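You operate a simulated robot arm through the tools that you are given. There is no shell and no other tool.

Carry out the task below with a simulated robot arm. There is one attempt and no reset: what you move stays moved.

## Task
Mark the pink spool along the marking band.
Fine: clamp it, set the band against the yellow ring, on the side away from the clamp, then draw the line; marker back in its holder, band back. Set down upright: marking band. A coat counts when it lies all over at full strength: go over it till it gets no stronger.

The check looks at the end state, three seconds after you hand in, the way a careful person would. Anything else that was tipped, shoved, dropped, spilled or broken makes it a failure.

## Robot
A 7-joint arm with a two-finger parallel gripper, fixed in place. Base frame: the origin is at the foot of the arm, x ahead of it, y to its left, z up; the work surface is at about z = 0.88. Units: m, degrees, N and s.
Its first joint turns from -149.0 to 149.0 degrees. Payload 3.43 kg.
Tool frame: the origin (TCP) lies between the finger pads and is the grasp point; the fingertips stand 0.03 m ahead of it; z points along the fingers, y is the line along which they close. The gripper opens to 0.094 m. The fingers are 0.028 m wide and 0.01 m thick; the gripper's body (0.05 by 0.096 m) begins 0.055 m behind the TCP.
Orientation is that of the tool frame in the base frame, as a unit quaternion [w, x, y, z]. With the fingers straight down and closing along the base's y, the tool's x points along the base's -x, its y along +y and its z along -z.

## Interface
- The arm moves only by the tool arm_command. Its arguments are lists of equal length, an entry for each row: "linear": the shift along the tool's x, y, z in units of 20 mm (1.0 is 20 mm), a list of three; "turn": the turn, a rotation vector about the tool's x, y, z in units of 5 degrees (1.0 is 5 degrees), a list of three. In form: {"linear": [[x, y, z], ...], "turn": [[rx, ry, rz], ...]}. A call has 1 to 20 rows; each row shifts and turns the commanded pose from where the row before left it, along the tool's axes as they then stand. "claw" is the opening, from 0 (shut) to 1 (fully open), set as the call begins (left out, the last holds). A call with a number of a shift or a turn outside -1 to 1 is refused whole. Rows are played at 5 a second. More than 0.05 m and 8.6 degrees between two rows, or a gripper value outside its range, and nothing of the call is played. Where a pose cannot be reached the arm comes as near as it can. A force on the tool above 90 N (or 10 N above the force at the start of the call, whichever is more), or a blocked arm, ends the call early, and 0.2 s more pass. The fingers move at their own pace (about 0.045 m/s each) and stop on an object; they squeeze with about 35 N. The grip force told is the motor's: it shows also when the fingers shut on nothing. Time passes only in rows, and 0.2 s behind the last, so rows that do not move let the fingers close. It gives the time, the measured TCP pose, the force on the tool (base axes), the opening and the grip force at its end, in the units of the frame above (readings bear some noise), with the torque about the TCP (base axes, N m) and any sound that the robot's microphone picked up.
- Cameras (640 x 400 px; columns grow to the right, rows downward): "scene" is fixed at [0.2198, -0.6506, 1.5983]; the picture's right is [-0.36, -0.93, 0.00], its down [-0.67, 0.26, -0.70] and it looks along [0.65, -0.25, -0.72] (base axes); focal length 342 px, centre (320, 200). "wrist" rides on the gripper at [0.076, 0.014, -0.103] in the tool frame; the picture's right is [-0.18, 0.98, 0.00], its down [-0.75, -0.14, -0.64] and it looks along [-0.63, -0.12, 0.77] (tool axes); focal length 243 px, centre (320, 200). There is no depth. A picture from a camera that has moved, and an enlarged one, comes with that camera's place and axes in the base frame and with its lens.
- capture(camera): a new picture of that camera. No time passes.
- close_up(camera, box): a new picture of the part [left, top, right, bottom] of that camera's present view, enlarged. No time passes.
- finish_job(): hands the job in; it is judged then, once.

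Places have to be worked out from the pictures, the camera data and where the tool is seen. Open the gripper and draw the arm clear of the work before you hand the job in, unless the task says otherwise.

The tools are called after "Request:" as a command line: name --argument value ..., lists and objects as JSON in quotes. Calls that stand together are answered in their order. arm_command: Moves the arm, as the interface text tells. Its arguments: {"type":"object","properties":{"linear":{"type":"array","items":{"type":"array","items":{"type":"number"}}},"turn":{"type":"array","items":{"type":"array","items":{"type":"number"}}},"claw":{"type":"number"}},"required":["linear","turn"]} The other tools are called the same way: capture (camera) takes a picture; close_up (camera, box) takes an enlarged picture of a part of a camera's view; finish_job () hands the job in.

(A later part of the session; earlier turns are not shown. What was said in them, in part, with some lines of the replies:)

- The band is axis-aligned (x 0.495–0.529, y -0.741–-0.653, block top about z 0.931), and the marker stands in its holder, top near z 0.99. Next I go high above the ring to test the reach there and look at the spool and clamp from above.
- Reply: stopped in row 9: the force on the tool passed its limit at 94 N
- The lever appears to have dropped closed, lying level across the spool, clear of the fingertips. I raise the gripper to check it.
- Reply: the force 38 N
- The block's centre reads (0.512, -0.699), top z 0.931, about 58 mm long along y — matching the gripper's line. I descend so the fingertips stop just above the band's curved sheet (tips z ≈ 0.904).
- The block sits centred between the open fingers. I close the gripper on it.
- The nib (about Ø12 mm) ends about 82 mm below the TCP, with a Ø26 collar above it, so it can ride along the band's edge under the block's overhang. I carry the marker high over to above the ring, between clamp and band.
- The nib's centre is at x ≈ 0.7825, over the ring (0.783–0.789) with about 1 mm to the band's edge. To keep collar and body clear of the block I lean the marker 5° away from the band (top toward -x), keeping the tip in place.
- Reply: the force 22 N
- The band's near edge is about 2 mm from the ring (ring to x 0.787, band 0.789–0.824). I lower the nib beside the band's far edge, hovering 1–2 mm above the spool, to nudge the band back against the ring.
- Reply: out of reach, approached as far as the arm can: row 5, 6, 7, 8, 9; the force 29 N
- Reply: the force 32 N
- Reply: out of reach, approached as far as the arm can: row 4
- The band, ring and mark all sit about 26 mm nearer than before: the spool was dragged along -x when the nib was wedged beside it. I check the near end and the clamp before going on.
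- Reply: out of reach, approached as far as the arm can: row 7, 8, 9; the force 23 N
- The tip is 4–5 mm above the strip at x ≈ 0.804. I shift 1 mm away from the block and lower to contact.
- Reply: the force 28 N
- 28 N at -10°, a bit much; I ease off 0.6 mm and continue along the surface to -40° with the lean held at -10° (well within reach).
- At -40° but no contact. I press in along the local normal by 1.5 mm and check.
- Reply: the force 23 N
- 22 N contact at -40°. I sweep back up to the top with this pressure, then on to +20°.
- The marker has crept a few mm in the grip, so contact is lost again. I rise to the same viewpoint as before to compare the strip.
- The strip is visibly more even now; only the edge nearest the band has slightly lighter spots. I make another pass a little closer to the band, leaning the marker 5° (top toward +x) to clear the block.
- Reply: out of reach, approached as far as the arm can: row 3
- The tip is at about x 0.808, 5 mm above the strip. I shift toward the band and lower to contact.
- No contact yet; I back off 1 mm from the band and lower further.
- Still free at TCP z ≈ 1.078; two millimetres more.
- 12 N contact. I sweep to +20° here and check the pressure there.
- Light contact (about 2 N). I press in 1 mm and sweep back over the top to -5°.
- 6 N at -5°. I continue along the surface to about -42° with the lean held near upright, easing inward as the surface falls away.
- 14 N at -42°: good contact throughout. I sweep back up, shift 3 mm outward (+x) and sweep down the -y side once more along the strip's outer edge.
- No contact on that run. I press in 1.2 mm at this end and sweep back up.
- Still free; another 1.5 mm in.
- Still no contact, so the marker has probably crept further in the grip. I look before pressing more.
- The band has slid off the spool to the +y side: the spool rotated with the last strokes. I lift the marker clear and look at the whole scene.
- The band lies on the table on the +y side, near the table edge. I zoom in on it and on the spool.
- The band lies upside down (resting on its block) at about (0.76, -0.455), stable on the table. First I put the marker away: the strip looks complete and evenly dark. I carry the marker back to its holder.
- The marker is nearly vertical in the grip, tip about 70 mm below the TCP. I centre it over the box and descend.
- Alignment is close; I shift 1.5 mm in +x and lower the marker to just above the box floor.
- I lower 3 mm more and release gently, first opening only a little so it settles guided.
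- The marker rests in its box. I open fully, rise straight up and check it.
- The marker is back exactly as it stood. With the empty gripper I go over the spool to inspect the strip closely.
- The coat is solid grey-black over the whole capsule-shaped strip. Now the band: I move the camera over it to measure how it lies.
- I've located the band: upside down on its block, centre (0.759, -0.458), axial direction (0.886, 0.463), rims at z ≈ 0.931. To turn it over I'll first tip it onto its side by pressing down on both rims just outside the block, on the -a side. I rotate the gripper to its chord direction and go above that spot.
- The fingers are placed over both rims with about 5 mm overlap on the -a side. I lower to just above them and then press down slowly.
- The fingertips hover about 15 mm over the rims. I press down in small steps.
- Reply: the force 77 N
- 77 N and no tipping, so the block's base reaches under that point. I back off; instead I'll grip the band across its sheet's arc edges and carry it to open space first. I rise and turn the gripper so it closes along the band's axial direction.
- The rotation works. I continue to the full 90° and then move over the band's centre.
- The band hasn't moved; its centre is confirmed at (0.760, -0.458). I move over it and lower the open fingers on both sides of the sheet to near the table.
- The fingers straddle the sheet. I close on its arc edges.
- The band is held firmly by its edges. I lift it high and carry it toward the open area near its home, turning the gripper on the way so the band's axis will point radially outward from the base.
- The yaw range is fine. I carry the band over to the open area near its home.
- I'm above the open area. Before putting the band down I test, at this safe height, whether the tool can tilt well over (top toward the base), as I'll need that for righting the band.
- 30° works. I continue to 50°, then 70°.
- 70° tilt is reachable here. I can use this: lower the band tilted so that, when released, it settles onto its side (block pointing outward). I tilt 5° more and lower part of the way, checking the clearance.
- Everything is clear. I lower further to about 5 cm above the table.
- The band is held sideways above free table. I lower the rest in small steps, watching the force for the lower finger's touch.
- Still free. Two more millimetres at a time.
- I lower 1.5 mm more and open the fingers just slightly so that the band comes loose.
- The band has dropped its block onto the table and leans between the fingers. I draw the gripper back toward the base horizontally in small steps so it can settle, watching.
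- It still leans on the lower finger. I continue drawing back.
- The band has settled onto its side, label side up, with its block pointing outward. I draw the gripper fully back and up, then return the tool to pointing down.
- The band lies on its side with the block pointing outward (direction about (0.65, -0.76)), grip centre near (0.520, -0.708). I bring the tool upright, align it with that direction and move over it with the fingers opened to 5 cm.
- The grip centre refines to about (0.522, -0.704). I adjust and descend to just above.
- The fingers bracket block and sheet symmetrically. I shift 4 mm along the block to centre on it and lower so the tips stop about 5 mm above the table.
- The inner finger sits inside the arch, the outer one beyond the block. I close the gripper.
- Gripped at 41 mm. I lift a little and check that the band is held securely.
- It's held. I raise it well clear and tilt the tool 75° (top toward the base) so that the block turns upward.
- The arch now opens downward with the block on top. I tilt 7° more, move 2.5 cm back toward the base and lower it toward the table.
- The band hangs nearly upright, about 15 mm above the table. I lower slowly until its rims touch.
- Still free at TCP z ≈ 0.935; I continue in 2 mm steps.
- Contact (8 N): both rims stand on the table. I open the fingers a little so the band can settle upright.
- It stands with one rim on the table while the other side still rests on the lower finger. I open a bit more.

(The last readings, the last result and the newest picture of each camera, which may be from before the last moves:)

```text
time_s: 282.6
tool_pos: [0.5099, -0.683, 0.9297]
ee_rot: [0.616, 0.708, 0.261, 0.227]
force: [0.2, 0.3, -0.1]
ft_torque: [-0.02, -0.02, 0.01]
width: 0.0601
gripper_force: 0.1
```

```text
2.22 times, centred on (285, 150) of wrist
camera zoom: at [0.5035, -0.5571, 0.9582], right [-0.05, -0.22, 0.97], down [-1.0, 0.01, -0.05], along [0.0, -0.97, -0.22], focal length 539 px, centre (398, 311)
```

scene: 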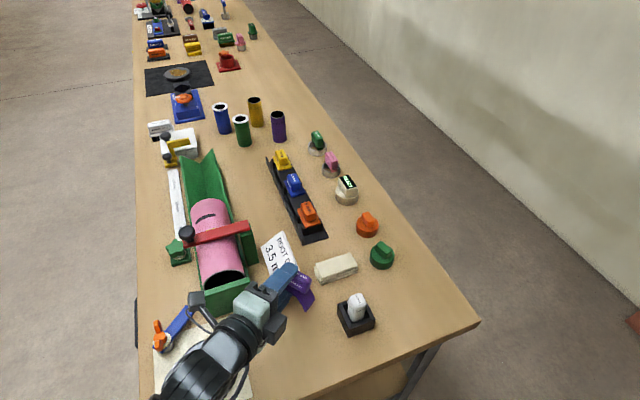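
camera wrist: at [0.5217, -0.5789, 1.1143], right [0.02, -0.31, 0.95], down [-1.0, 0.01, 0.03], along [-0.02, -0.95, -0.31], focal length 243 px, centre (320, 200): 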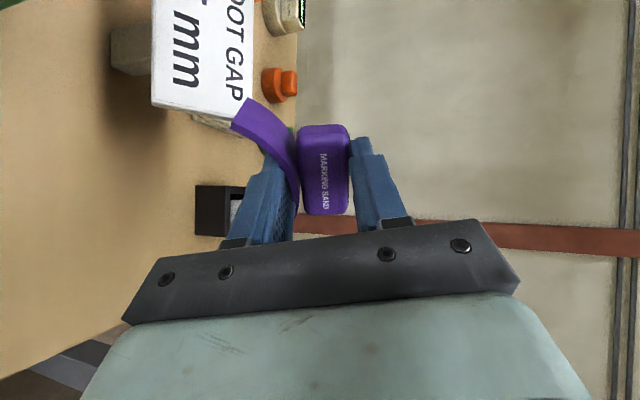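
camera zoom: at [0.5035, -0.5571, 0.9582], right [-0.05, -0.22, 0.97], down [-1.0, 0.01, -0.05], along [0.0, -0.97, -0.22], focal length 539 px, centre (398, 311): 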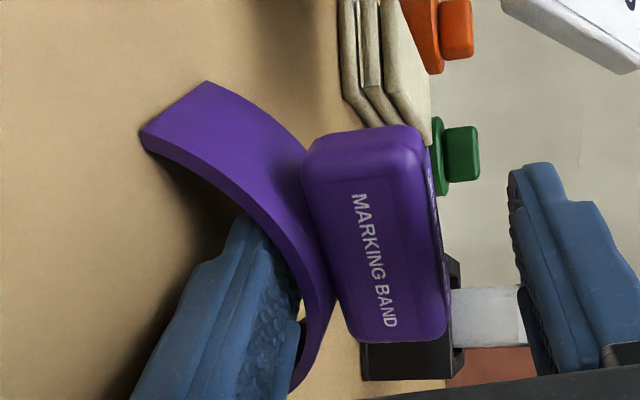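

The band now stands upright on both rims. I withdraw the fingers horizontally out of the arch.

Request:
arm_command --linear '[[0, -0.05, -0.4], [0, -0.1, -0.8], [0, -0.1, -0.8], [0, -0.1, -0.8], [0, -0.05, -0.8], [0, 0, -0.9], [0, 0, 0]]' --turn '[[0, 0, 0], [0, 0, 0], [0, 0, 0], [0, 0, 0], [0, 0, 0], [0, 0, 0], [0, 0, 0]]'

Request:
close_up --camera "scene" --box '[230, 270, 350, 370]'

Request:
capture --camera "scene"

```text
time_s: 284.2
tool_pos: [0.4498, -0.6152, 0.9346]
ee_rot: [0.616, 0.708, 0.26, 0.227]
force: [0.4, -0.5, -0.2]
ft_torque: [0.0, 0.01, 0.01]
width: 0.0602
gripper_force: 0.1
```

```text
4.00 times, centred on (290, 320) of scene
camera zoom: at [0.2198, -0.6506, 1.5983], right [-0.36, -0.93, 0.0], down [-0.67, 0.26, -0.7], along [0.65, -0.25, -0.72], focal length 1368 px, centre (440, -280)
```

zoom: 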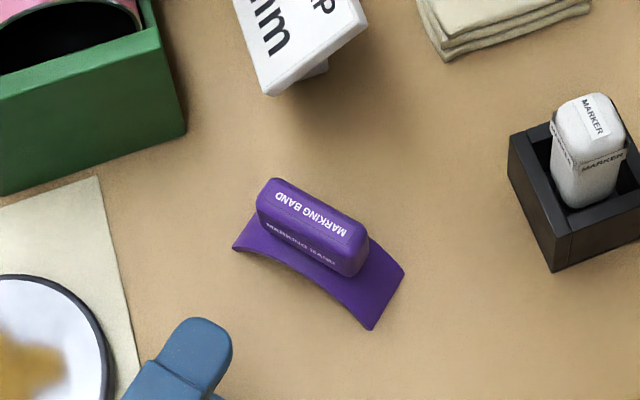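

```text
taken
```

scene: 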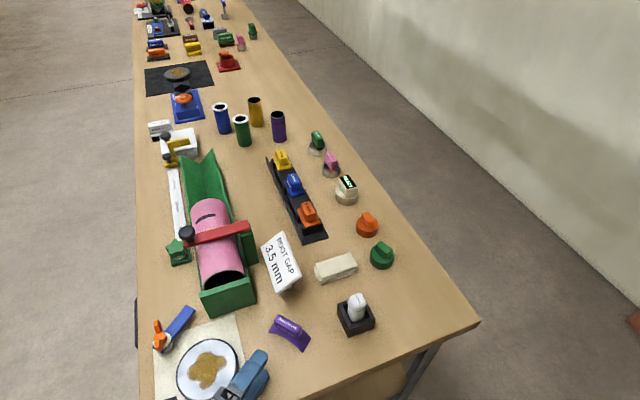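

The marking band stands upright on the table. I lift the gripper away and bring the tool upright to pick the band up properly by its block from above.

Request:
arm_command --linear '[[0, 0.8, -0.11], [0, 0.89, -0.125], [0, 0.89, -0.125], [0, 0.89, -0.125], [0, 0.89, -0.125], [0, 0.89, -0.125], [0, 0.89, -0.125], [0, 0.89, -0.125], [0, 0, 0], [0, 0, 0], [0, 0, 0], [0, 0, 0], [0, 0, 0], [0, 0, 0], [0, 0, 0], [0, 0, 0], [0, 0, 0], [0, 0, 0], [0, 0, 0], [0, 0, 0]]' --turn '[[0, 0, 0], [0, 0, 0], [0, 0, 0], [0, 0, 0], [0, 0, 0], [0, 0, 0], [0, 0, 0], [0, 0, 0], [1, 0, 0], [1, 0, 0], [1, 0, 0], [1, 0, 0], [1, 0, 0], [1, 0, 0], [1, 0, 0], [1, 0, 0], [1, 0, 0], [1, 0, 0], [1, 0, 0], [1, 0, 0]]' --claw 1

Request:
arm_command --linear '[[0, 0, 0], [0, 0, 0], [0, 0, 0], [0, 0, 0], [0, 0, 0], [0, 0, 0]]' --turn '[[1, 0, 0], [1, 0, 0], [1, 0, 0], [1, 0, 0], [0.4, 0, 0], [0, 0, 0]]'

Request:
capture --camera "wrist"

Request:
close_up --camera "scene" --box '[255, 300, 325, 360]'

```text
time_s: 288.4
tool_pos: [0.4529, -0.6137, 1.0763]
ee_rot: [0.179, 0.921, 0.339, 0.066]
force: [0.8, -0.2, 0.0]
ft_torque: [0.03, 0.01, 0.03]
width: 0.0937
gripper_force: 0.0
```

```text
time_s: 289.8
tool_pos: [0.4524, -0.6127, 1.0748]
ee_rot: [0.001, 0.938, 0.346, 0.0]
force: [-0.9, -0.6, -0.7]
ft_torque: [-0.01, 0.02, -0.04]
width: 0.0939
gripper_force: 0.1
```

```text
taken
camera wrist: at [0.5195, -0.5742, 1.1786], right [0.5, -0.87, 0.0], down [-0.67, -0.38, 0.64], along [-0.56, -0.32, -0.77], focal length 243 px, centre (320, 200)
```

wrist: 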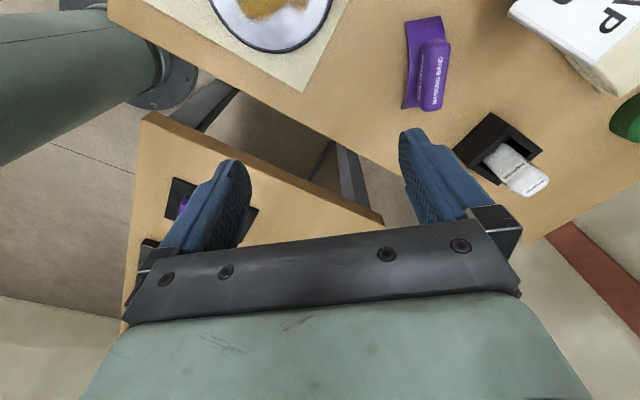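

```text
6.67 times, centred on (290, 330) of scene
camera zoom: at [0.2198, -0.6506, 1.5983], right [-0.36, -0.93, 0.0], down [-0.67, 0.26, -0.7], along [0.65, -0.25, -0.72], focal length 2280 px, centre (520, -667)
```

zoom: 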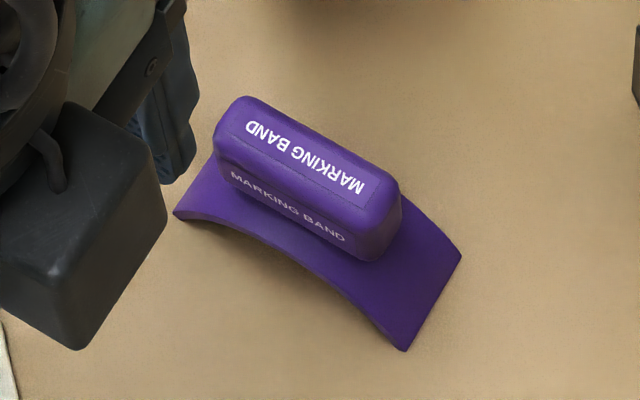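

The band's centre is at about (0.523, -0.697) with its chord along (0.77, 0.64). I turn the gripper to close along the chord and move above it.

Request:
arm_command --linear '[[0, 0, 0], [0, 0, 0], [0, 0, 0], [0, 0, 0], [0, 0, 0], [0, 0, 0], [0, 0, 0], [0, 0, 0], [0, 0, 0], [0, 0, 0], [0, 0, 0], [0, 0, 0], [0, 0, 0], [0, 0, 0], [0, 0, 0], [0, 0, 0], [0, 0, 0], [0, 0, 0], [0, 0, 0]]' --turn '[[0, 0, -0.994], [0, 0, -0.994], [0, 0, -0.994], [0, 0, -0.994], [0, 0, -0.994], [0, 0, -0.994], [0, 0, -0.994], [0, 0, -0.994], [0, 0, -0.994], [0, 0, -0.994], [0, 0, -0.994], [0, 0, -0.994], [0, 0, -0.994], [0, 0, -0.994], [0, 0, -0.994], [0, 0, -0.994], [0, 0, -0.994], [0, 0, -0.994], [0, 0, 0]]'

```text
time_s: 293.8
tool_pos: [0.4501, -0.6146, 1.0771]
ee_rot: [0.001, 0.423, 0.906, 0.0]
force: [0.2, -0.4, -0.1]
ft_torque: [-0.02, 0.04, 0.02]
width: 0.0941
gripper_force: 0.0
```

Aligned at 40°. I move over the band.

Request:
arm_command --linear '[[-0.917, 0.025, 0], [-0.917, 0.025, 0], [-0.917, 0.025, 0], [-0.917, 0.025, 0], [-0.917, 0.025, 0], [-0.917, 0.025, 0], [0, 0, 0]]' --turn '[[0, 0, 0], [0, 0, 0], [0, 0, 0], [0, 0, 0], [0, 0, 0], [0, 0, 0], [0, 0, 0]]'

Request:
capture --camera "wrist"

Request:
close_up --camera "wrist" --box '[260, 30, 380, 140]'

```text
time_s: 295.4
tool_pos: [0.5232, -0.6962, 1.0759]
ee_rot: [0.0, 0.424, 0.905, 0.0]
force: [1.2, -0.1, 0.5]
ft_torque: [0.03, -0.01, 0.03]
width: 0.0938
gripper_force: 0.0
```

```text
taken
camera wrist: at [0.4855, -0.6278, 1.1795], right [0.87, 0.49, 0.0], down [0.37, -0.67, 0.64], along [0.31, -0.56, -0.77], focal length 243 px, centre (320, 200)
```

wrist: 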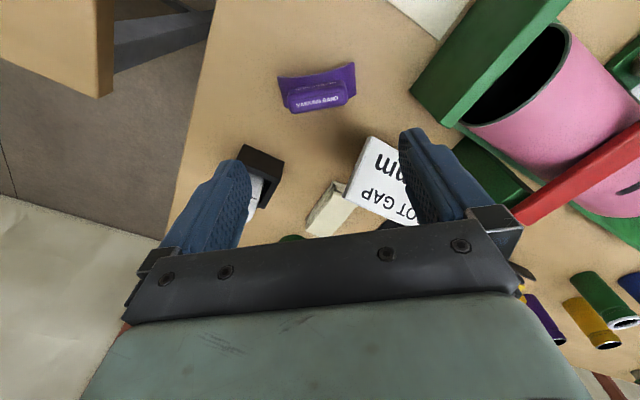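

```text
3.64 times, centred on (320, 85) of wrist
camera zoom: at [0.4855, -0.6278, 1.1795], right [0.87, 0.49, 0.0], down [0.37, -0.67, 0.64], along [0.31, -0.56, -0.77], focal length 882 px, centre (320, 618)
```

zoom: 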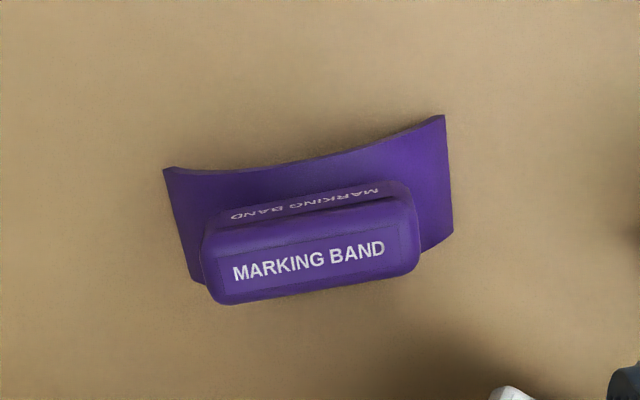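

The block's centre is 2–3 mm off the tool axis. I correct that and descend to the same grip height as before (TCP z ≈ 0.934).

Request:
arm_command --linear '[[-0.115, -0.155, 0], [0, 0, 0.9], [0, 0, 0.9], [0, 0, 0.9], [0, 0, 0.9], [0, 0, 0.9], [0, 0, 0.9], [0, 0, 0.9], [0, 0, 0.5], [0, 0, 0.25], [0, 0, 0]]' --turn '[[0, 0, 0], [0, 0, 0], [0, 0, 0], [0, 0, 0], [0, 0, 0], [0, 0, 0], [0, 0, 0], [0, 0, 0], [0, 0, 0], [0, 0, 0], [0, 0, 0]]'

Request:
close_up --camera "wrist" --box '[220, 60, 420, 240]'

```text
time_s: 297.8
tool_pos: [0.5251, -0.6997, 0.9355]
ee_rot: [0.001, 0.424, 0.906, -0.001]
force: [0.1, -0.5, 0.0]
ft_torque: [0.05, 0.0, 0.03]
width: 0.0938
gripper_force: 0.0
```

```text
2.22 times, centred on (320, 150) of wrist
camera zoom: at [0.486, -0.6323, 1.0383], right [0.87, 0.49, 0.0], down [0.37, -0.67, 0.64], along [0.31, -0.56, -0.77], focal length 539 px, centre (320, 311)
```

zoom: 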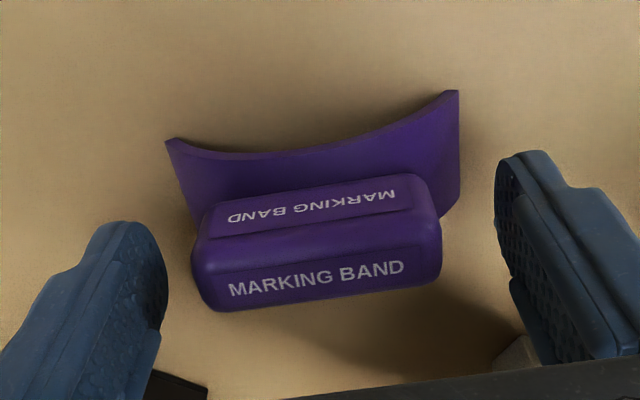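

The block is centred between the fingers. I close on it and lift.

Request:
arm_command --linear '[[0, 0, 0], [0, 0, 0], [0, 0, 0], [0, 0, 0], [0, 0, 0]]' --turn '[[0, 0, 0], [0, 0, 0], [0, 0, 0], [0, 0, 0], [0, 0, 0]]' --claw 0

Request:
arm_command --linear '[[0, 0, -0.3], [0, 0, -0.7], [0, 0, -0.9], [0, 0, -0.9], [0, 0, -0.9], [0, 0, -0.9], [0, 0, -0.9], [0, 0, 0]]' --turn '[[0, 0, 0], [0, 0, 0], [0, 0, 0], [0, 0, 0], [0, 0, 0], [0, 0, 0], [0, 0, 0], [0, 0, 0]]'

Request:
close_up --camera "wrist" --box '[220, 60, 420, 240]'

```text
time_s: 299.0
tool_pos: [0.5236, -0.7006, 0.9367]
ee_rot: [0.001, 0.424, 0.906, 0.0]
force: [0.3, -1.1, 0.6]
ft_torque: [-0.01, -0.01, -0.03]
width: 0.0633
gripper_force: 35.2
```

```text
time_s: 300.8
tool_pos: [0.5231, -0.7005, 1.0457]
ee_rot: [0.0, 0.424, 0.906, -0.001]
force: [0.1, -0.8, -0.9]
ft_torque: [0.02, -0.01, -0.01]
width: 0.0635
gripper_force: 34.9
```

```text
2.22 times, centred on (320, 150) of wrist
camera zoom: at [0.4854, -0.632, 1.148], right [0.87, 0.49, 0.0], down [0.37, -0.67, 0.64], along [0.31, -0.56, -0.77], focal length 539 px, centre (320, 311)
```

zoom: 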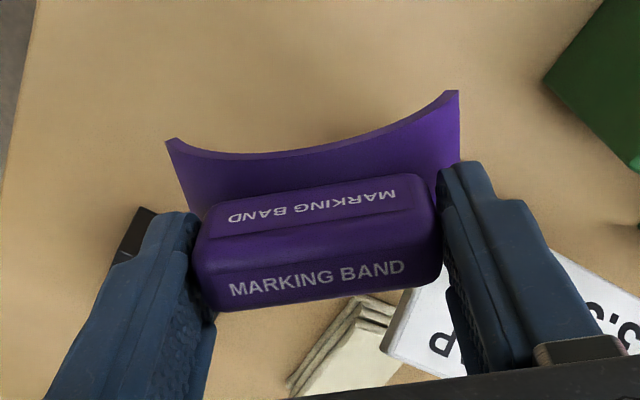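

The band is held by its block. I turn it back to its original heading (about -130° around the vertical) in steps, at this height.

Request:
arm_command --linear '[[0, 0, 0], [0, 0, 0], [0, 0, 0], [0, 0, 0], [0, 0, 0], [0, 0, 0], [0, 0, 0], [0, 0, 0], [0, 0, 0], [0, 0, 0], [0, 0, 0], [0, 0, 0], [0, 0, 0], [0, 0, 0], [0, 0, 0], [0, 0, 0], [0, 0, 0], [0, 0, 0], [0, 0, 0]]' --turn '[[0, 0, 1], [0, 0, 1], [0, 0, 1], [0, 0, 1], [0, 0, 1], [0, 0, 1], [0, 0, 1], [0, 0, 1], [0, 0, 1], [0, 0, 1], [0, 0, 1], [0, 0, 1], [0, 0, 1], [0, 0, 1], [0, 0, 1], [0, 0, 1], [0, 0, 1], [0, 0, 1], [0, 0, 0]]'

Request:
arm_command --linear '[[0, 0, 0], [0, 0, 0], [0, 0, 0], [0, 0, 0], [0, 0, 0], [0, 0, 0], [0, 0, 0], [0, 0, 0], [0, 0, 0]]' --turn '[[0, 0, 1], [0, 0, 1], [0, 0, 1], [0, 0, 1], [0, 0, 1], [0, 0, 1], [0, 0, 1], [0, 0, 1], [0, 0, 0]]'

Request:
capture --camera "wrist"

Request:
close_up --camera "scene" --box '[240, 260, 340, 350]'

```text
time_s: 304.8
tool_pos: [0.5237, -0.6998, 1.0457]
ee_rot: [0.0, 0.94, 0.34, -0.001]
force: [0.5, 0.1, -0.7]
ft_torque: [-0.03, -0.04, -0.01]
width: 0.0635
gripper_force: 35.2
```

```text
time_s: 306.8
tool_pos: [0.5238, -0.7011, 1.0461]
ee_rot: [0.0, 1.0, -0.003, 0.0]
force: [-0.3, -0.6, -1.1]
ft_torque: [-0.03, -0.02, -0.02]
width: 0.0635
gripper_force: 35.1
```

```text
taken
camera wrist: at [0.5996, -0.7145, 1.1494], right [-0.19, -0.98, 0.0], down [-0.75, 0.15, 0.64], along [-0.63, 0.12, -0.77], focal length 243 px, centre (320, 200)
```

wrist: 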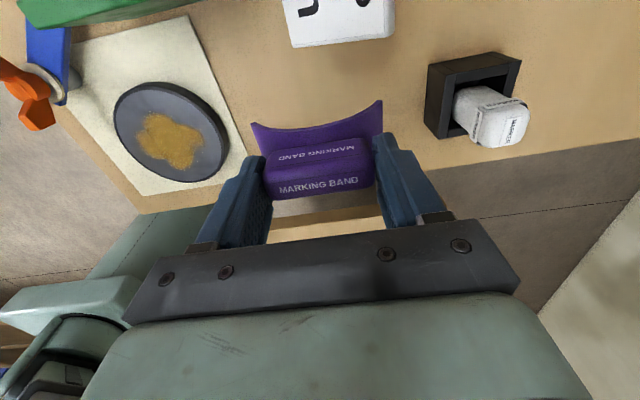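

```text
4.44 times, centred on (290, 305) of scene
camera zoom: at [0.2198, -0.6506, 1.5983], right [-0.36, -0.93, 0.0], down [-0.67, 0.26, -0.7], along [0.65, -0.25, -0.72], focal length 1520 px, centre (453, -267)
```

zoom: 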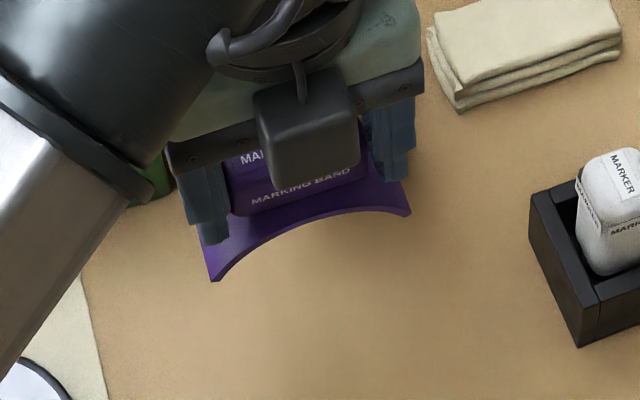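

The heading matches the original. I move to the band's home position (centre 0.512, -0.698) and lower it.

Request:
arm_command --linear '[[-0.3, -0.08, 0], [-0.29, -0.075, 0], [0, 0, 0.8], [0, 0, 0.8], [0, 0, 0.8], [0, 0, 0.8], [0, 0, 0.8], [0, 0, 0.7], [0, 0, 0.45], [0, 0, 0]]' --turn '[[0, 0, 0], [0, 0, 0], [0, 0, 0], [0, 0, 0], [0, 0, 0], [0, 0, 0], [0, 0, 0], [0, 0, 0], [0, 0, 0], [0, 0, 0]]'

Request:
close_up --camera "scene" --box '[240, 280, 340, 370]'

```text
time_s: 309.0
tool_pos: [0.5114, -0.6971, 0.9434]
ee_rot: [0.0, 1.0, -0.001, 0.001]
force: [-0.4, -0.1, -1.1]
ft_torque: [0.02, 0.02, -0.02]
width: 0.0632
gripper_force: 35.4
```

```text
4.44 times, centred on (290, 325) of scene
camera zoom: at [0.2198, -0.6506, 1.5983], right [-0.36, -0.93, 0.0], down [-0.67, 0.26, -0.7], along [0.65, -0.25, -0.72], focal length 1520 px, centre (453, -356)
```

zoom: 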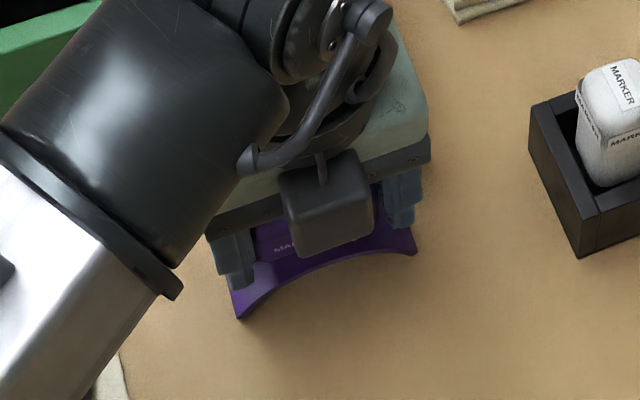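

About 6 mm above the table now. I lower the last bit in small steps until contact.

Request:
arm_command --linear '[[0, 0, 0.15], [0, 0, 0.12], [0, 0, 0.06], [0, 0, 0]]' --turn '[[0, 0, 0], [0, 0, 0], [0, 0, 0], [0, 0, 0]]'

```text
time_s: 310.0
tool_pos: [0.5113, -0.6974, 0.9366]
ee_rot: [0.0, 1.0, -0.001, 0.0]
force: [0.2, 0.3, -0.9]
ft_torque: [0.04, 0.01, -0.01]
width: 0.0631
gripper_force: 35.1
```

Request:
arm_command --linear '[[0, 0, 0.05], [0, 0, 0.05], [0, 0, 0]]' --turn '[[0, 0, 0], [0, 0, 0], [0, 0, 0]]'

```text
time_s: 310.8
tool_pos: [0.5115, -0.6961, 0.9349]
ee_rot: [0.001, 1.0, -0.001, 0.001]
force: [3.5, 1.6, 9.0]
ft_torque: [0.17, -0.04, -0.02]
width: 0.0634
gripper_force: 34.8
```

The band is on the table (9 N). I release it and rise straight up.

Request:
arm_command --linear '[[0, 0, 0], [0, 0, 0], [0, 0, 0]]' --turn '[[0, 0, 0], [0, 0, 0], [0, 0, 0]]' --claw 1

Request:
arm_command --linear '[[0, 0, -0.4], [0, 0, -0.8], [0, 0, -0.9], [0, 0, -0.9], [0, 0, -0.9], [0, 0, -0.9], [0, 0, -0.9], [0, 0, -0.9], [0, 0, -0.9], [0, 0, -0.9], [0, 0, -0.9], [0, 0, -0.9], [0, 0, 0]]' --turn '[[0, 0, 0], [0, 0, 0], [0, 0, 0], [0, 0, 0], [0, 0, 0], [0, 0, 0], [0, 0, 0], [0, 0, 0], [0, 0, 0], [0, 0, 0], [0, 0, 0], [0, 0, 0], [0, 0, 0]]'

Request:
capture --camera "scene"

Request:
close_up --camera "scene" --box '[262, 310, 322, 360]'

```text
time_s: 311.6
tool_pos: [0.5106, -0.6974, 0.9339]
ee_rot: [0.0, 1.0, -0.001, 0.001]
force: [0.3, 0.1, -0.3]
ft_torque: [0.01, 0.03, -0.02]
width: 0.094
gripper_force: 0.1
```

```text
time_s: 314.4
tool_pos: [0.5106, -0.6968, 1.1403]
ee_rot: [-0.001, 1.0, -0.001, 0.001]
force: [-1.0, 0.4, 0.0]
ft_torque: [0.04, -0.01, -0.02]
width: 0.094
gripper_force: 0.0
```

```text
taken
```

scene: 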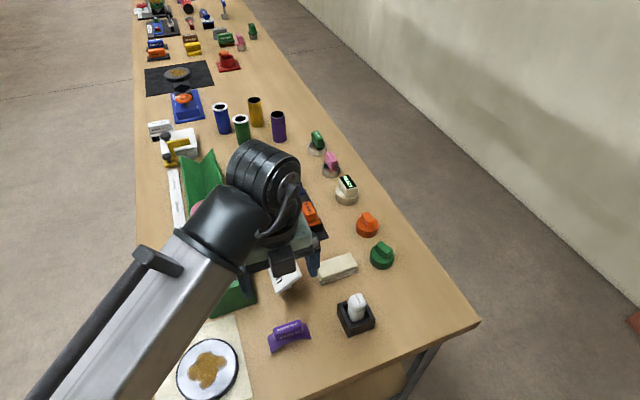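

```text
8.00 times, centred on (292, 335) of scene
camera zoom: at [0.2198, -0.6506, 1.5983], right [-0.36, -0.93, 0.0], down [-0.67, 0.26, -0.7], along [0.65, -0.25, -0.72], focal length 2736 px, centre (544, -880)
```

zoom: 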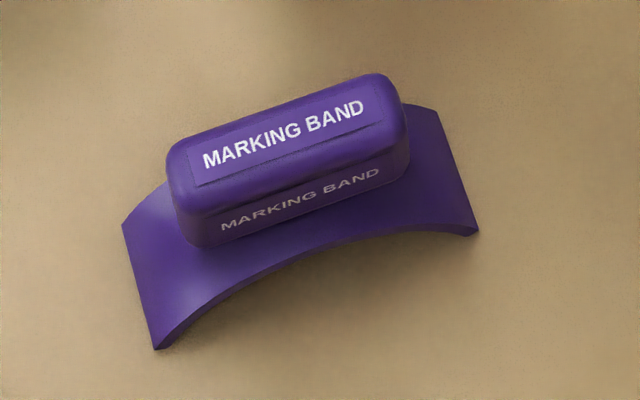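

The marking band is back upright at its place with its original heading. Next I inspect the spool's near end: it should go back about 2.5 cm in +x to where it lay.

Request:
arm_command --linear '[[-0.9, 0.9, 0], [-0.9, 0.9, 0], [-0.9, 0.9, 0], [-0.9, 0.9, 0], [0, 0, 0]]' --turn '[[0, 0, 0], [0, 0, 0], [0, 0, 0], [0, 0, 0], [0, 0, 0]]' --claw 0

Request:
capture --camera "scene"

Request:
close_up --camera "scene" --box '[170, 180, 270, 320]'

```text
time_s: 315.6
tool_pos: [0.4377, -0.7672, 1.1388]
ee_rot: [0.001, 1.0, -0.001, 0.0]
force: [0.4, 1.7, -0.1]
ft_torque: [-0.02, 0.02, 0.04]
width: 0.0003
gripper_force: 10.4
```

```text
taken
```

scene: 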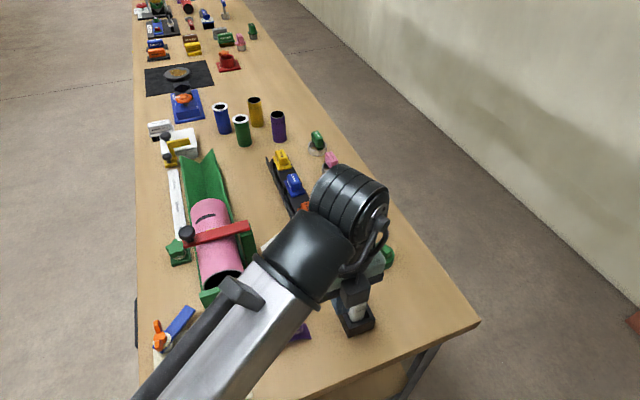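

```text
2.86 times, centred on (220, 250) of scene
camera zoom: at [0.2198, -0.6506, 1.5983], right [-0.36, -0.93, 0.0], down [-0.67, 0.26, -0.7], along [0.65, -0.25, -0.72], focal length 977 px, centre (606, 57)
```

zoom: 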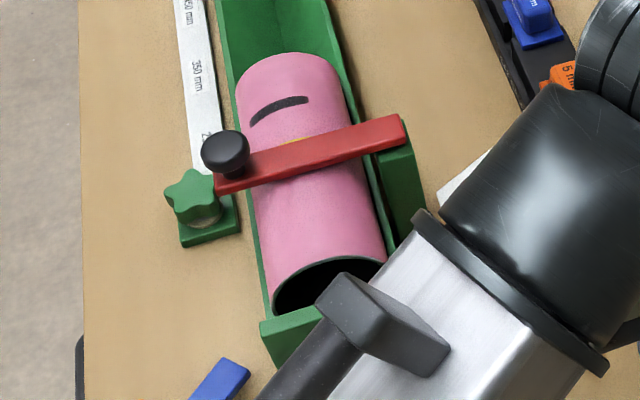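

I move toward the spool's near end and turn the gripper back to its first orientation so that the wrist camera looks along +x.

Request:
arm_command --linear '[[0.8, -0.9, 0], [0.8, -0.9, 0], [0.8, -0.9, 0], [0.8, -0.9, 0], [0.8, -0.9, 0], [0.8, -0.9, 0], [0.8, -0.9, 0], [0.8, -0.9, 0], [0.8, -0.9, 0], [0, 0, 0], [0, 0, 0], [0, 0, 0], [0, 0, 0], [0, 0, 0], [0, 0, 0], [0, 0, 0], [0, 0, 0], [0, 0, 0]]' --turn '[[0, 0, 0], [0, 0, 0], [0, 0, 0], [0, 0, 0], [0, 0, 0], [0, 0, 0], [0, 0, 0], [0, 0, 0], [0, 0, 0], [0, 0, -1], [0, 0, -1], [0, 0, -1], [0, 0, -1], [0, 0, -1], [0, 0, -1], [0, 0, -1], [0, 0, -1], [0, 0, -1]]'

Request:
arm_command --linear '[[0, 0, 0], [0, 0, 0], [0, 0, 0], [0, 0, 0], [0, 0, 0], [0, 0, 0], [0, 0, 0], [0, 0, 0], [0, 0, 0], [0, 0, 0], [0, 0, 0], [0, 0, 0], [0, 0, 0], [0, 0, 0], [0, 0, 0], [0, 0, 0], [0, 0, 0], [0, 0, 0], [0, 0, 0], [0, 0, 0]]' --turn '[[0, 0, -1], [0, 0, -1], [0, 0, -1], [0, 0, -1], [0, 0, -1], [0, 0, -1], [0, 0, -1], [0, 0, -1], [0, 0, -1], [0, 0, -1], [0, 0, -1], [0, 0, -1], [0, 0, -1], [0, 0, -1], [0, 0, -1], [0, 0, -1], [0, 0, -1], [0, 0, -1], [0, 0, -1], [0, 0, -1]]'

Request:
arm_command --linear '[[0, 0, 0], [0, 0, 0], [0, 0, 0], [0, 0, 0], [0, 0, 0], [0, 0, 0], [0, 0, 0], [0, 0, 0]]' --turn '[[0, 0, -1], [0, 0, -1], [0, 0, -1], [0, 0, -1], [0, 0, -1], [0, 0, -1], [0, 0, -1], [0, 0, 0]]'

Request:
capture --camera "wrist"

Request:
capture --camera "scene"

```text
time_s: 319.4
tool_pos: [0.583, -0.6058, 1.1379]
ee_rot: [0.001, 0.924, 0.383, 0.0]
force: [-0.1, -0.6, -0.6]
ft_torque: [-0.02, 0.02, 0.05]
width: 0.0
gripper_force: 33.0
```

```text
time_s: 323.6
tool_pos: [0.5839, -0.6068, 1.1373]
ee_rot: [0.001, 0.302, 0.953, 0.0]
force: [-0.3, 0.5, -0.2]
ft_torque: [0.03, 0.01, -0.03]
width: 0.0
gripper_force: 33.1
```

```text
time_s: 325.4
tool_pos: [0.5823, -0.6074, 1.1382]
ee_rot: [0.001, 0.001, 1.0, -0.001]
force: [-0.7, 0.7, -0.7]
ft_torque: [0.0, -0.03, 0.03]
width: 0.0001
gripper_force: 33.1
```

```text
taken
camera wrist: at [0.5068, -0.5915, 1.2409], right [0.19, 0.98, 0.0], down [0.75, -0.14, 0.64], along [0.63, -0.12, -0.77], focal length 243 px, centre (320, 200)
```

wrist: 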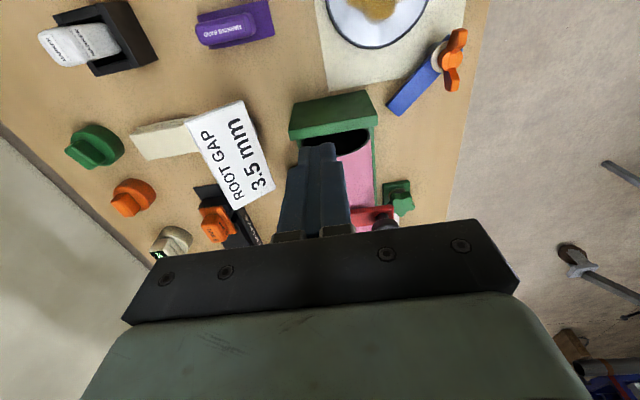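

```text
taken
```

scene: 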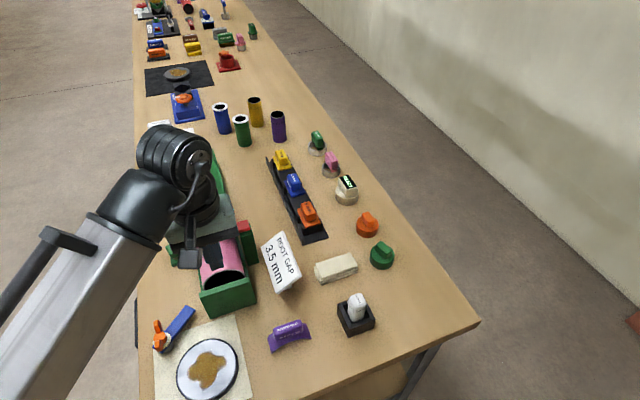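

Request:
close_up --camera "wrist" --box '[270, 80, 420, 230]'

Request:
close_up --camera "scene" --box '[180, 230, 270, 330]'

```text
2.67 times, centred on (345, 155) of wrist
camera zoom: at [0.5068, -0.5915, 1.2409], right [0.19, 0.98, 0.0], down [0.75, -0.14, 0.64], along [0.63, -0.12, -0.77], focal length 647 px, centre (253, 320)
```

zoom: 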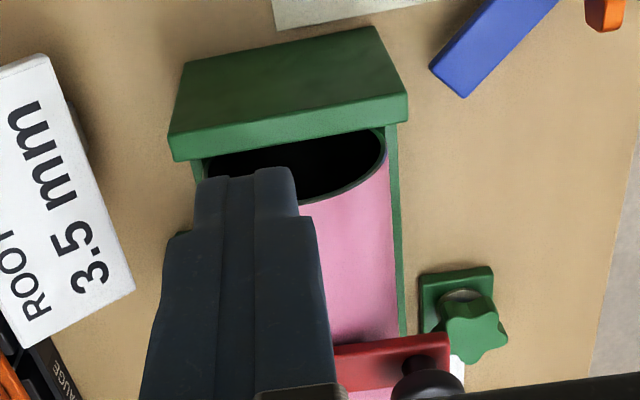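

```text
4.00 times, centred on (225, 280) of scene
camera zoom: at [0.2198, -0.6506, 1.5983], right [-0.36, -0.93, 0.0], down [-0.67, 0.26, -0.7], along [0.65, -0.25, -0.72], focal length 1368 px, centre (700, -120)
```

zoom: 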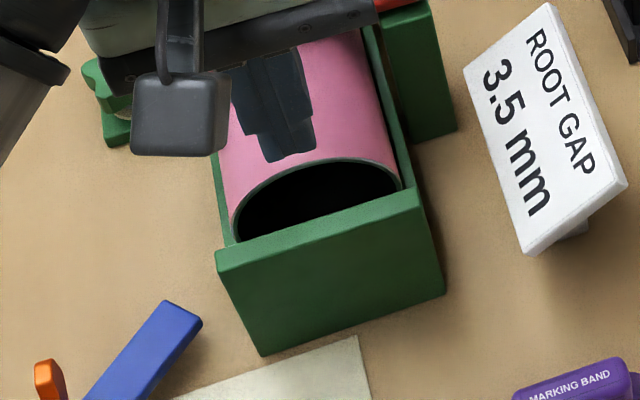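

The spool's near end is at x ≈ 0.645 (originally 0.672), with the end plate's top at z ≈ 0.972. I lower the closed fingers above the plate, just behind the upper rim of the spool's end.

Request:
arm_command --linear '[[-0.8, 0.21, 0], [-0.75, 0.21, 0], [0, 0, 0.9], [0, 0, 0.9], [0, 0, 0.9], [0, 0, 0.9], [0, 0, 0.9], [0, 0, 0.9], [0, 0, 0.7], [0, 0, 0]]' --turn '[[0, 0, 0], [0, 0, 0], [0, 0, 0], [0, 0, 0], [0, 0, 0], [0, 0, 0], [0, 0, 0], [0, 0, 0], [0, 0, 0], [0, 0, 0]]'

Request:
close_up --camera "wrist" --box '[230, 60, 410, 240]'

Request:
close_up --camera "scene" --box '[180, 220, 270, 320]'

```text
time_s: 327.6
tool_pos: [0.613, -0.6001, 1.0173]
ee_rot: [0.001, 0.002, 1.0, -0.001]
force: [0.0, 0.3, -0.6]
ft_torque: [0.03, 0.02, -0.01]
width: 0.0
gripper_force: 33.2
```

```text
2.22 times, centred on (320, 150) of wrist
camera zoom: at [0.5361, -0.5846, 1.119], right [0.19, 0.98, 0.0], down [0.75, -0.14, 0.64], along [0.63, -0.12, -0.77], focal length 539 px, centre (320, 311)
```

zoom: 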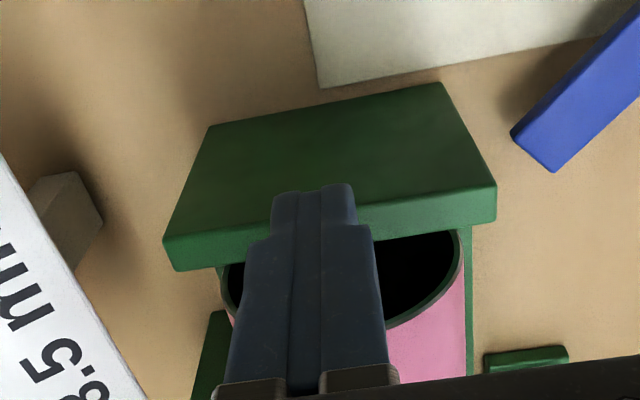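

```text
4.00 times, centred on (225, 270) of scene
camera zoom: at [0.2198, -0.6506, 1.5983], right [-0.36, -0.93, 0.0], down [-0.67, 0.26, -0.7], along [0.65, -0.25, -0.72], focal length 1368 px, centre (700, -80)
```

zoom: 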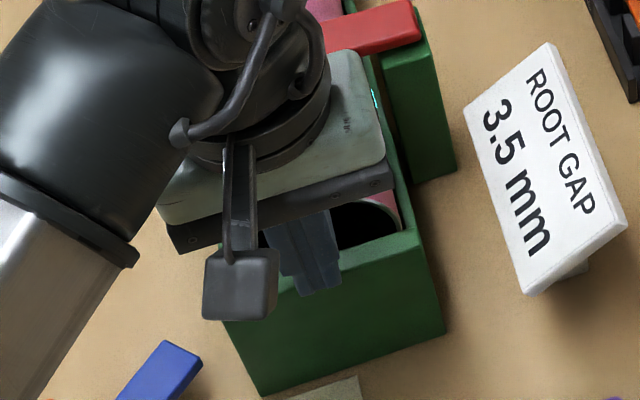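

The fingertips are just above the plate behind the rim. I push slowly in +x.

Request:
arm_command --linear '[[0, 0, 0.15], [-0.3, 0, 0], [-0.3, 0, 0], [-0.25, 0, 0], [-0.15, 0, 0], [-0.15, 0, 0], [0, 0, 0]]' --turn '[[0, 0, 0], [0, 0, 0], [0, 0, 0], [0, 0, 0], [0, 0, 0], [0, 0, 0], [0, 0, 0]]'

Request:
close_up --camera "wrist" --box '[230, 60, 410, 240]'

Request:
capture --camera "scene"

```text
time_s: 329.2
tool_pos: [0.6374, -0.6001, 1.0143]
ee_rot: [0.001, 0.002, 1.0, -0.001]
force: [-2.4, -1.8, 0.4]
ft_torque: [0.02, 0.04, -0.03]
width: 0.0001
gripper_force: 32.8
```

```text
2.22 times, centred on (320, 150) of wrist
camera zoom: at [0.5604, -0.5847, 1.1163], right [0.19, 0.98, 0.0], down [0.75, -0.14, 0.64], along [0.63, -0.12, -0.77], focal length 539 px, centre (320, 311)
```

zoom: 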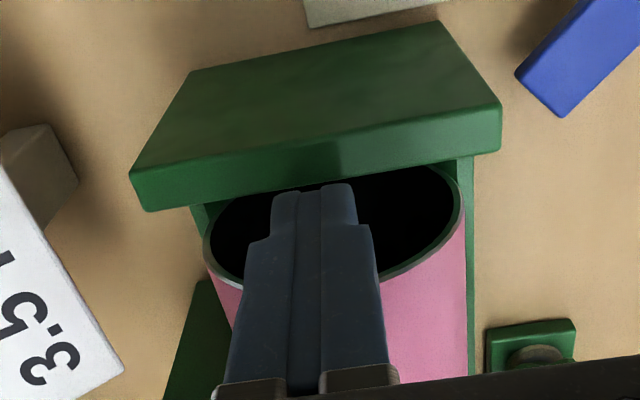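

```text
taken
```

scene: 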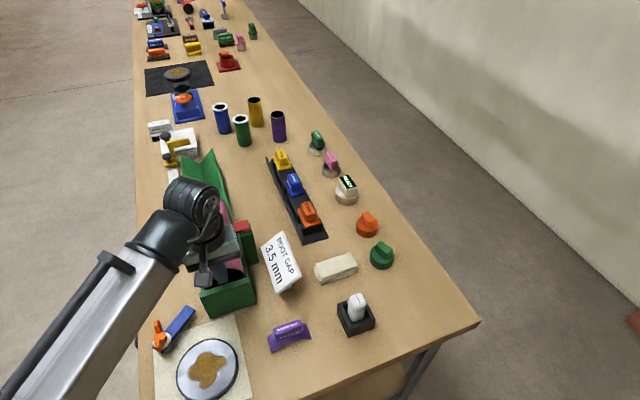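

The spool moves with the push. I continue another 20 mm slowly.

Request:
arm_command --linear '[[-0.17, 0, 0], [-0.17, 0, 0], [-0.17, 0, 0], [-0.17, 0, 0], [-0.17, 0, 0], [-0.1, 0, 0], [0, 0, 0]]' --turn '[[0, 0, 0], [0, 0, 0], [0, 0, 0], [0, 0, 0], [0, 0, 0], [0, 0, 0], [0, 0, 0]]'

Request:
close_up --camera "wrist" --box '[230, 60, 410, 240]'

Request:
close_up --camera "scene" --box '[150, 170, 280, 320]'

```text
time_s: 330.8
tool_pos: [0.6571, -0.5967, 1.0134]
ee_rot: [0.001, 0.001, 1.0, -0.001]
force: [-3.9, -1.4, 0.8]
ft_torque: [-0.03, 0.05, -0.01]
width: 0.0
gripper_force: 32.9
```

```text
2.22 times, centred on (320, 150) of wrist
camera zoom: at [0.5813, -0.5817, 1.1161], right [0.19, 0.98, 0.0], down [0.75, -0.14, 0.64], along [0.63, -0.12, -0.77], focal length 539 px, centre (320, 311)
```

zoom: 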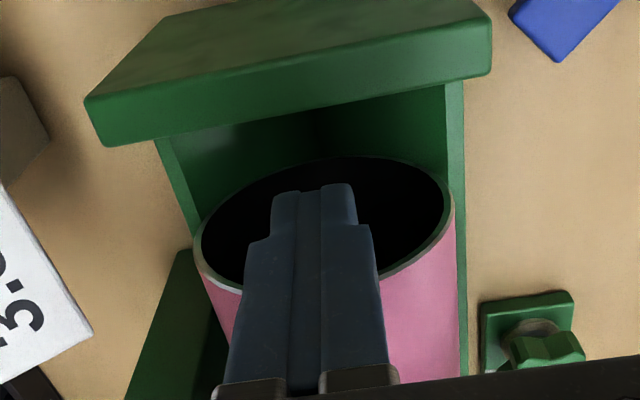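

```text
2.67 times, centred on (215, 245) of scene
camera zoom: at [0.2198, -0.6506, 1.5983], right [-0.36, -0.93, 0.0], down [-0.67, 0.26, -0.7], along [0.65, -0.25, -0.72], focal length 912 px, centre (600, 80)
```

zoom: 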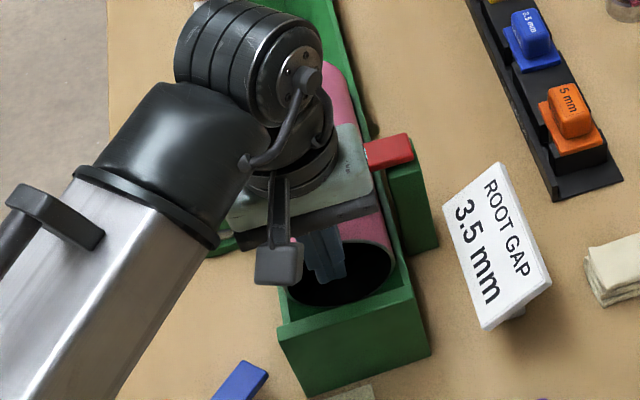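

The spool is back by the full amount with little force. I back the fingers off and rise to check ring, clamp and line.

Request:
arm_command --linear '[[0.4, 0, 0], [0.5, 0, 0], [0, 0, -0.8], [0, 0, -0.9], [0, 0, -0.9], [0, 0, -0.9], [0, 0, -0.9], [0, 0, -0.9], [0, 0, -0.9], [0.9, -0.3, 0], [0.9, -0.3, 0], [0.9, -0.3, 0], [0.9, -0.3, 0], [0.9, -0.3, 0], [0, 0, 0]]' --turn '[[0, 0, 0], [0, 0, 0], [0, 0, 0], [0, 0, 0], [0, 0, 0], [0, 0, 0], [0, 0, 0], [0, 0, 0], [0, 0, 0], [0, 0, 0], [0, 0, 0], [0, 0, 0], [0, 0, 0], [0, 0, 0], [0, 0, 0]]'

Request:
capture --camera "scene"

Request:
close_up --camera "scene" --box '[160, 170, 280, 320]'

Request:
capture --camera "wrist"

```text
time_s: 334.0
tool_pos: [0.5486, -0.6276, 1.1358]
ee_rot: [0.001, 0.002, 1.0, -0.001]
force: [0.6, 0.1, -0.5]
ft_torque: [0.02, -0.02, 0.0]
width: 0.0
gripper_force: 32.7
```

```text
taken
```

scene: 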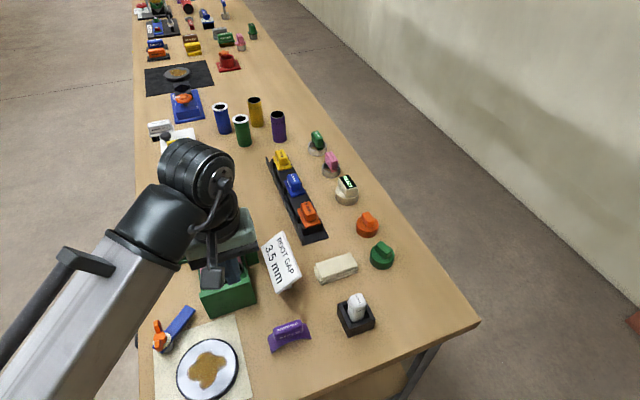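

```text
2.67 times, centred on (220, 245) of scene
camera zoom: at [0.2198, -0.6506, 1.5983], right [-0.36, -0.93, 0.0], down [-0.67, 0.26, -0.7], along [0.65, -0.25, -0.72], focal length 912 px, centre (587, 80)
```

zoom: 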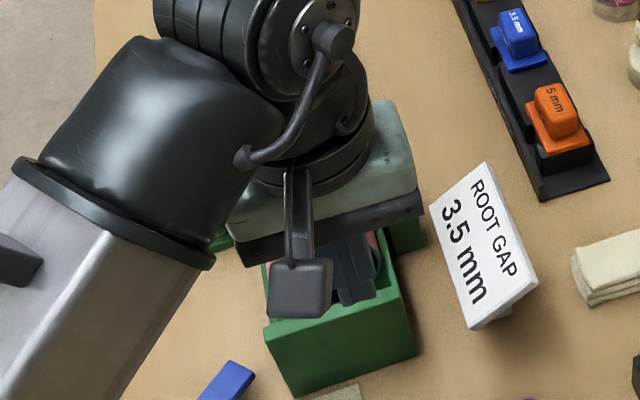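

```text
taken
camera wrist: at [0.4716, -0.6121, 1.2386], right [0.19, 0.98, 0.0], down [0.75, -0.14, 0.64], along [0.63, -0.12, -0.77], focal length 243 px, centre (320, 200)
```

wrist: 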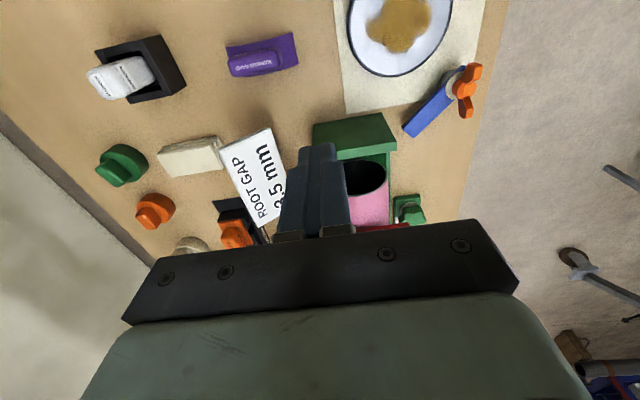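

I open the gripper and move up to the starting pose, which leaves the scene camera a clear view for the final check.

Request:
arm_command --linear '[[0, 0, -0.9], [0, 0, -0.9], [0, 0, -0.9], [0, 0, -0.9], [0, 0, -0.9], [0, 0, -0.9], [0, 0, -0.6], [-0.9, -0.4, 0], [-0.9, -0.4, 0], [-0.9, -0.4, 0], [-0.9, -0.4, 0], [-0.9, -0.4, 0], [-0.9, -0.4, 0], [-0.9, -0.4, 0], [-0.9, -0.3, 0], [-0.6, 0, 0], [0, 0, 0]]' --turn '[[0, 0, 0], [0, 0, 0], [0, 0, 0], [0, 0, 0], [0, 0, 0], [0, 0, 0], [0, 0, 0], [0, 0, 0], [0, 0, 0], [0, 0, 0], [0, 0, 0], [0, 0, 0], [0, 0, 0], [0, 0, 0], [0, 0, 0], [0, 0, 0], [0, 0, 0]]' --claw 1

Request:
capture --camera "scene"

Request:
close_up --camera "scene" --box '[140, 180, 300, 280]'

Request:
capture --camera "wrist"

```text
time_s: 337.6
tool_pos: [0.7185, -0.7112, 1.2074]
ee_rot: [0.001, 0.002, 1.0, -0.001]
force: [-1.2, 0.3, 0.2]
ft_torque: [-0.02, 0.03, -0.03]
width: 0.094
gripper_force: 0.0
out of reach, approached as far as the arm can: row 4, 5, 6, 7
```

```text
taken
```

scene: 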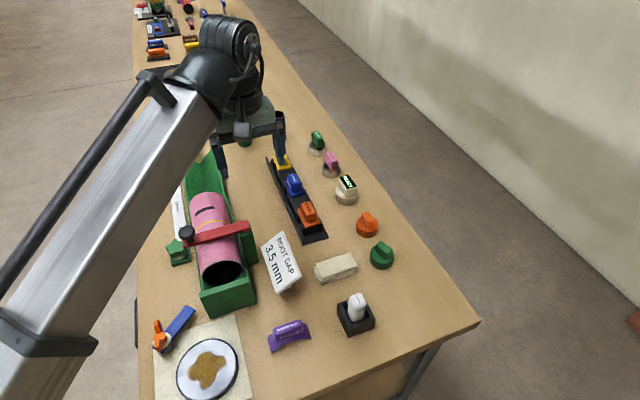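

```text
4.00 times, centred on (220, 230) of scene
camera zoom: at [0.2198, -0.6506, 1.5983], right [-0.36, -0.93, 0.0], down [-0.67, 0.26, -0.7], along [0.65, -0.25, -0.72], focal length 1368 px, centre (720, 80)
```

zoom: 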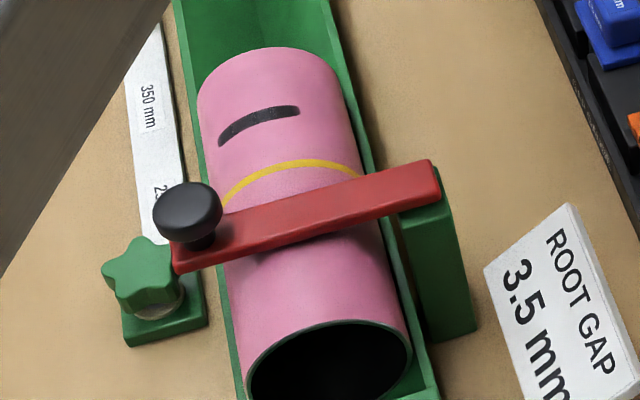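

```text
taken
camera wrist: at [0.6422, -0.6959, 1.3095], right [0.19, 0.98, 0.0], down [0.75, -0.14, 0.64], along [0.63, -0.12, -0.77], focal length 243 px, centre (320, 200)
```

wrist: 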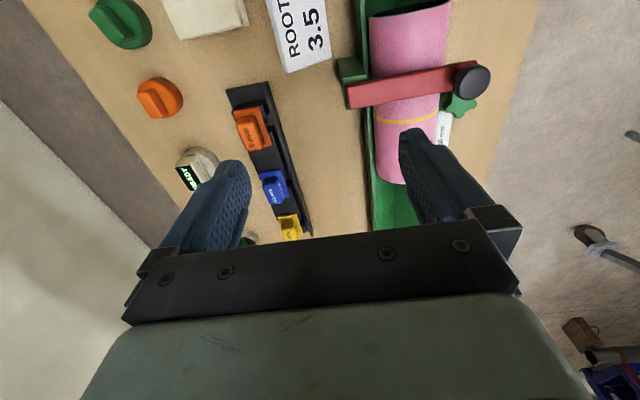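

The spool, ring and clamp are where they should be. I check the line, marker and band once more in close view.

Request:
close_up --camera "scene" --box '[185, 195, 225, 225]'

Request:
close_up --camera "scene" --box '[250, 280, 400, 370]'

Request:
close_up --camera "scene" --box '[240, 120, 400, 280]'

```text
13.33 times, centred on (205, 210) of scene
camera zoom: at [0.2198, -0.6506, 1.5983], right [-0.36, -0.93, 0.0], down [-0.67, 0.26, -0.7], along [0.65, -0.25, -0.72], focal length 4560 px, centre (1853, 67)
```

zoom: 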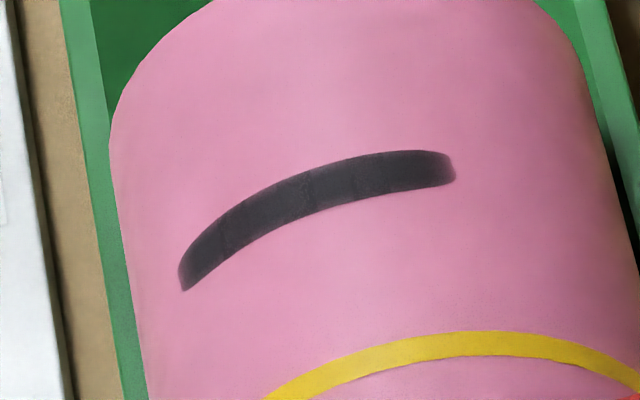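

```text
4.27 times, centred on (325, 325) of scene
camera zoom: at [0.2198, -0.6506, 1.5983], right [-0.36, -0.93, 0.0], down [-0.67, 0.26, -0.7], along [0.65, -0.25, -0.72], focal length 1459 px, centre (299, -333)
```

zoom: 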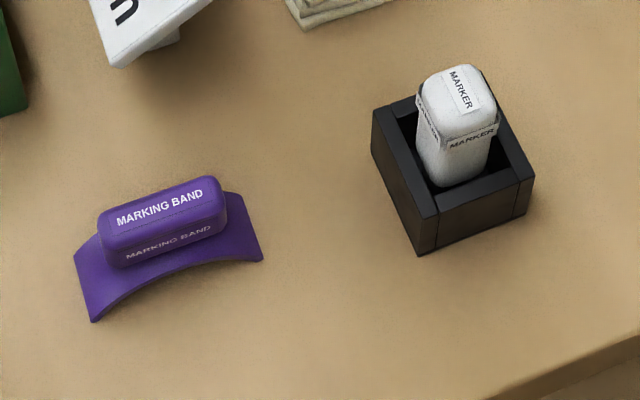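

```text
2.50 times, centred on (320, 200) of scene
camera zoom: at [0.2198, -0.6506, 1.5983], right [-0.36, -0.93, 0.0], down [-0.67, 0.26, -0.7], along [0.65, -0.25, -0.72], focal length 855 px, centre (320, 200)
```

zoom: 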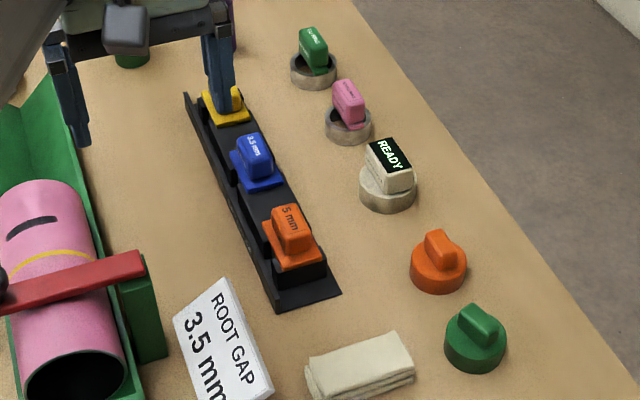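

I've finished everything that was asked:
- **Clamp:** it is closed on the pink spool, and the spool is back in its original place.
- **Line:** it is drawn and evenly dark along its whole length.
- **Marker:** it stands in its holder.
- **Marking band:** it is upright at its own place.

The gripper is open and clear, so I hand the job in.

Request:
finish_job

```text
The job is handed in.
```

I marked the pink spool and handed the job in, but two things went wrong along the way and had to be put right.

- **Clamp:** it is closed on the spool.
- **Line:** it is drawn on the side of the yellow ring away from the clamp, along the band's free edge. It looks evenly dark from end to end after several passes, though I judged that by eye. A first try on the ring side left no mark, so that edge stayed unmarked. Nothing took past the two ends, so I treated those as the full length of the line.
- **Marker:** it stands in its holder, as it did at the start.
- **Marking band:** it stands upright with its original heading, about 5 mm from its starting spot.

Two things went wrong:

- **Spool moved:** the arm ran out of reach on the far side and wedged the marker beside the spool. That dragged the spool about 25 mm along the cradle while it was clamped. Most of the drawing was done with it there. I pushed it back afterwards, and the ring now sits within a millimetre or two of where it was. The spool is also turned somewhat in the cradle compared with the start.
- **Band fell off:** near the end of drawing the spool turned under the marker, and the band slid off onto the table upside down. I turned it upright and put it back. The last few strokes may have been made without it in place.

In the last views nothing else on the bench looked tipped or moved. The arm is clear with the gripper open.
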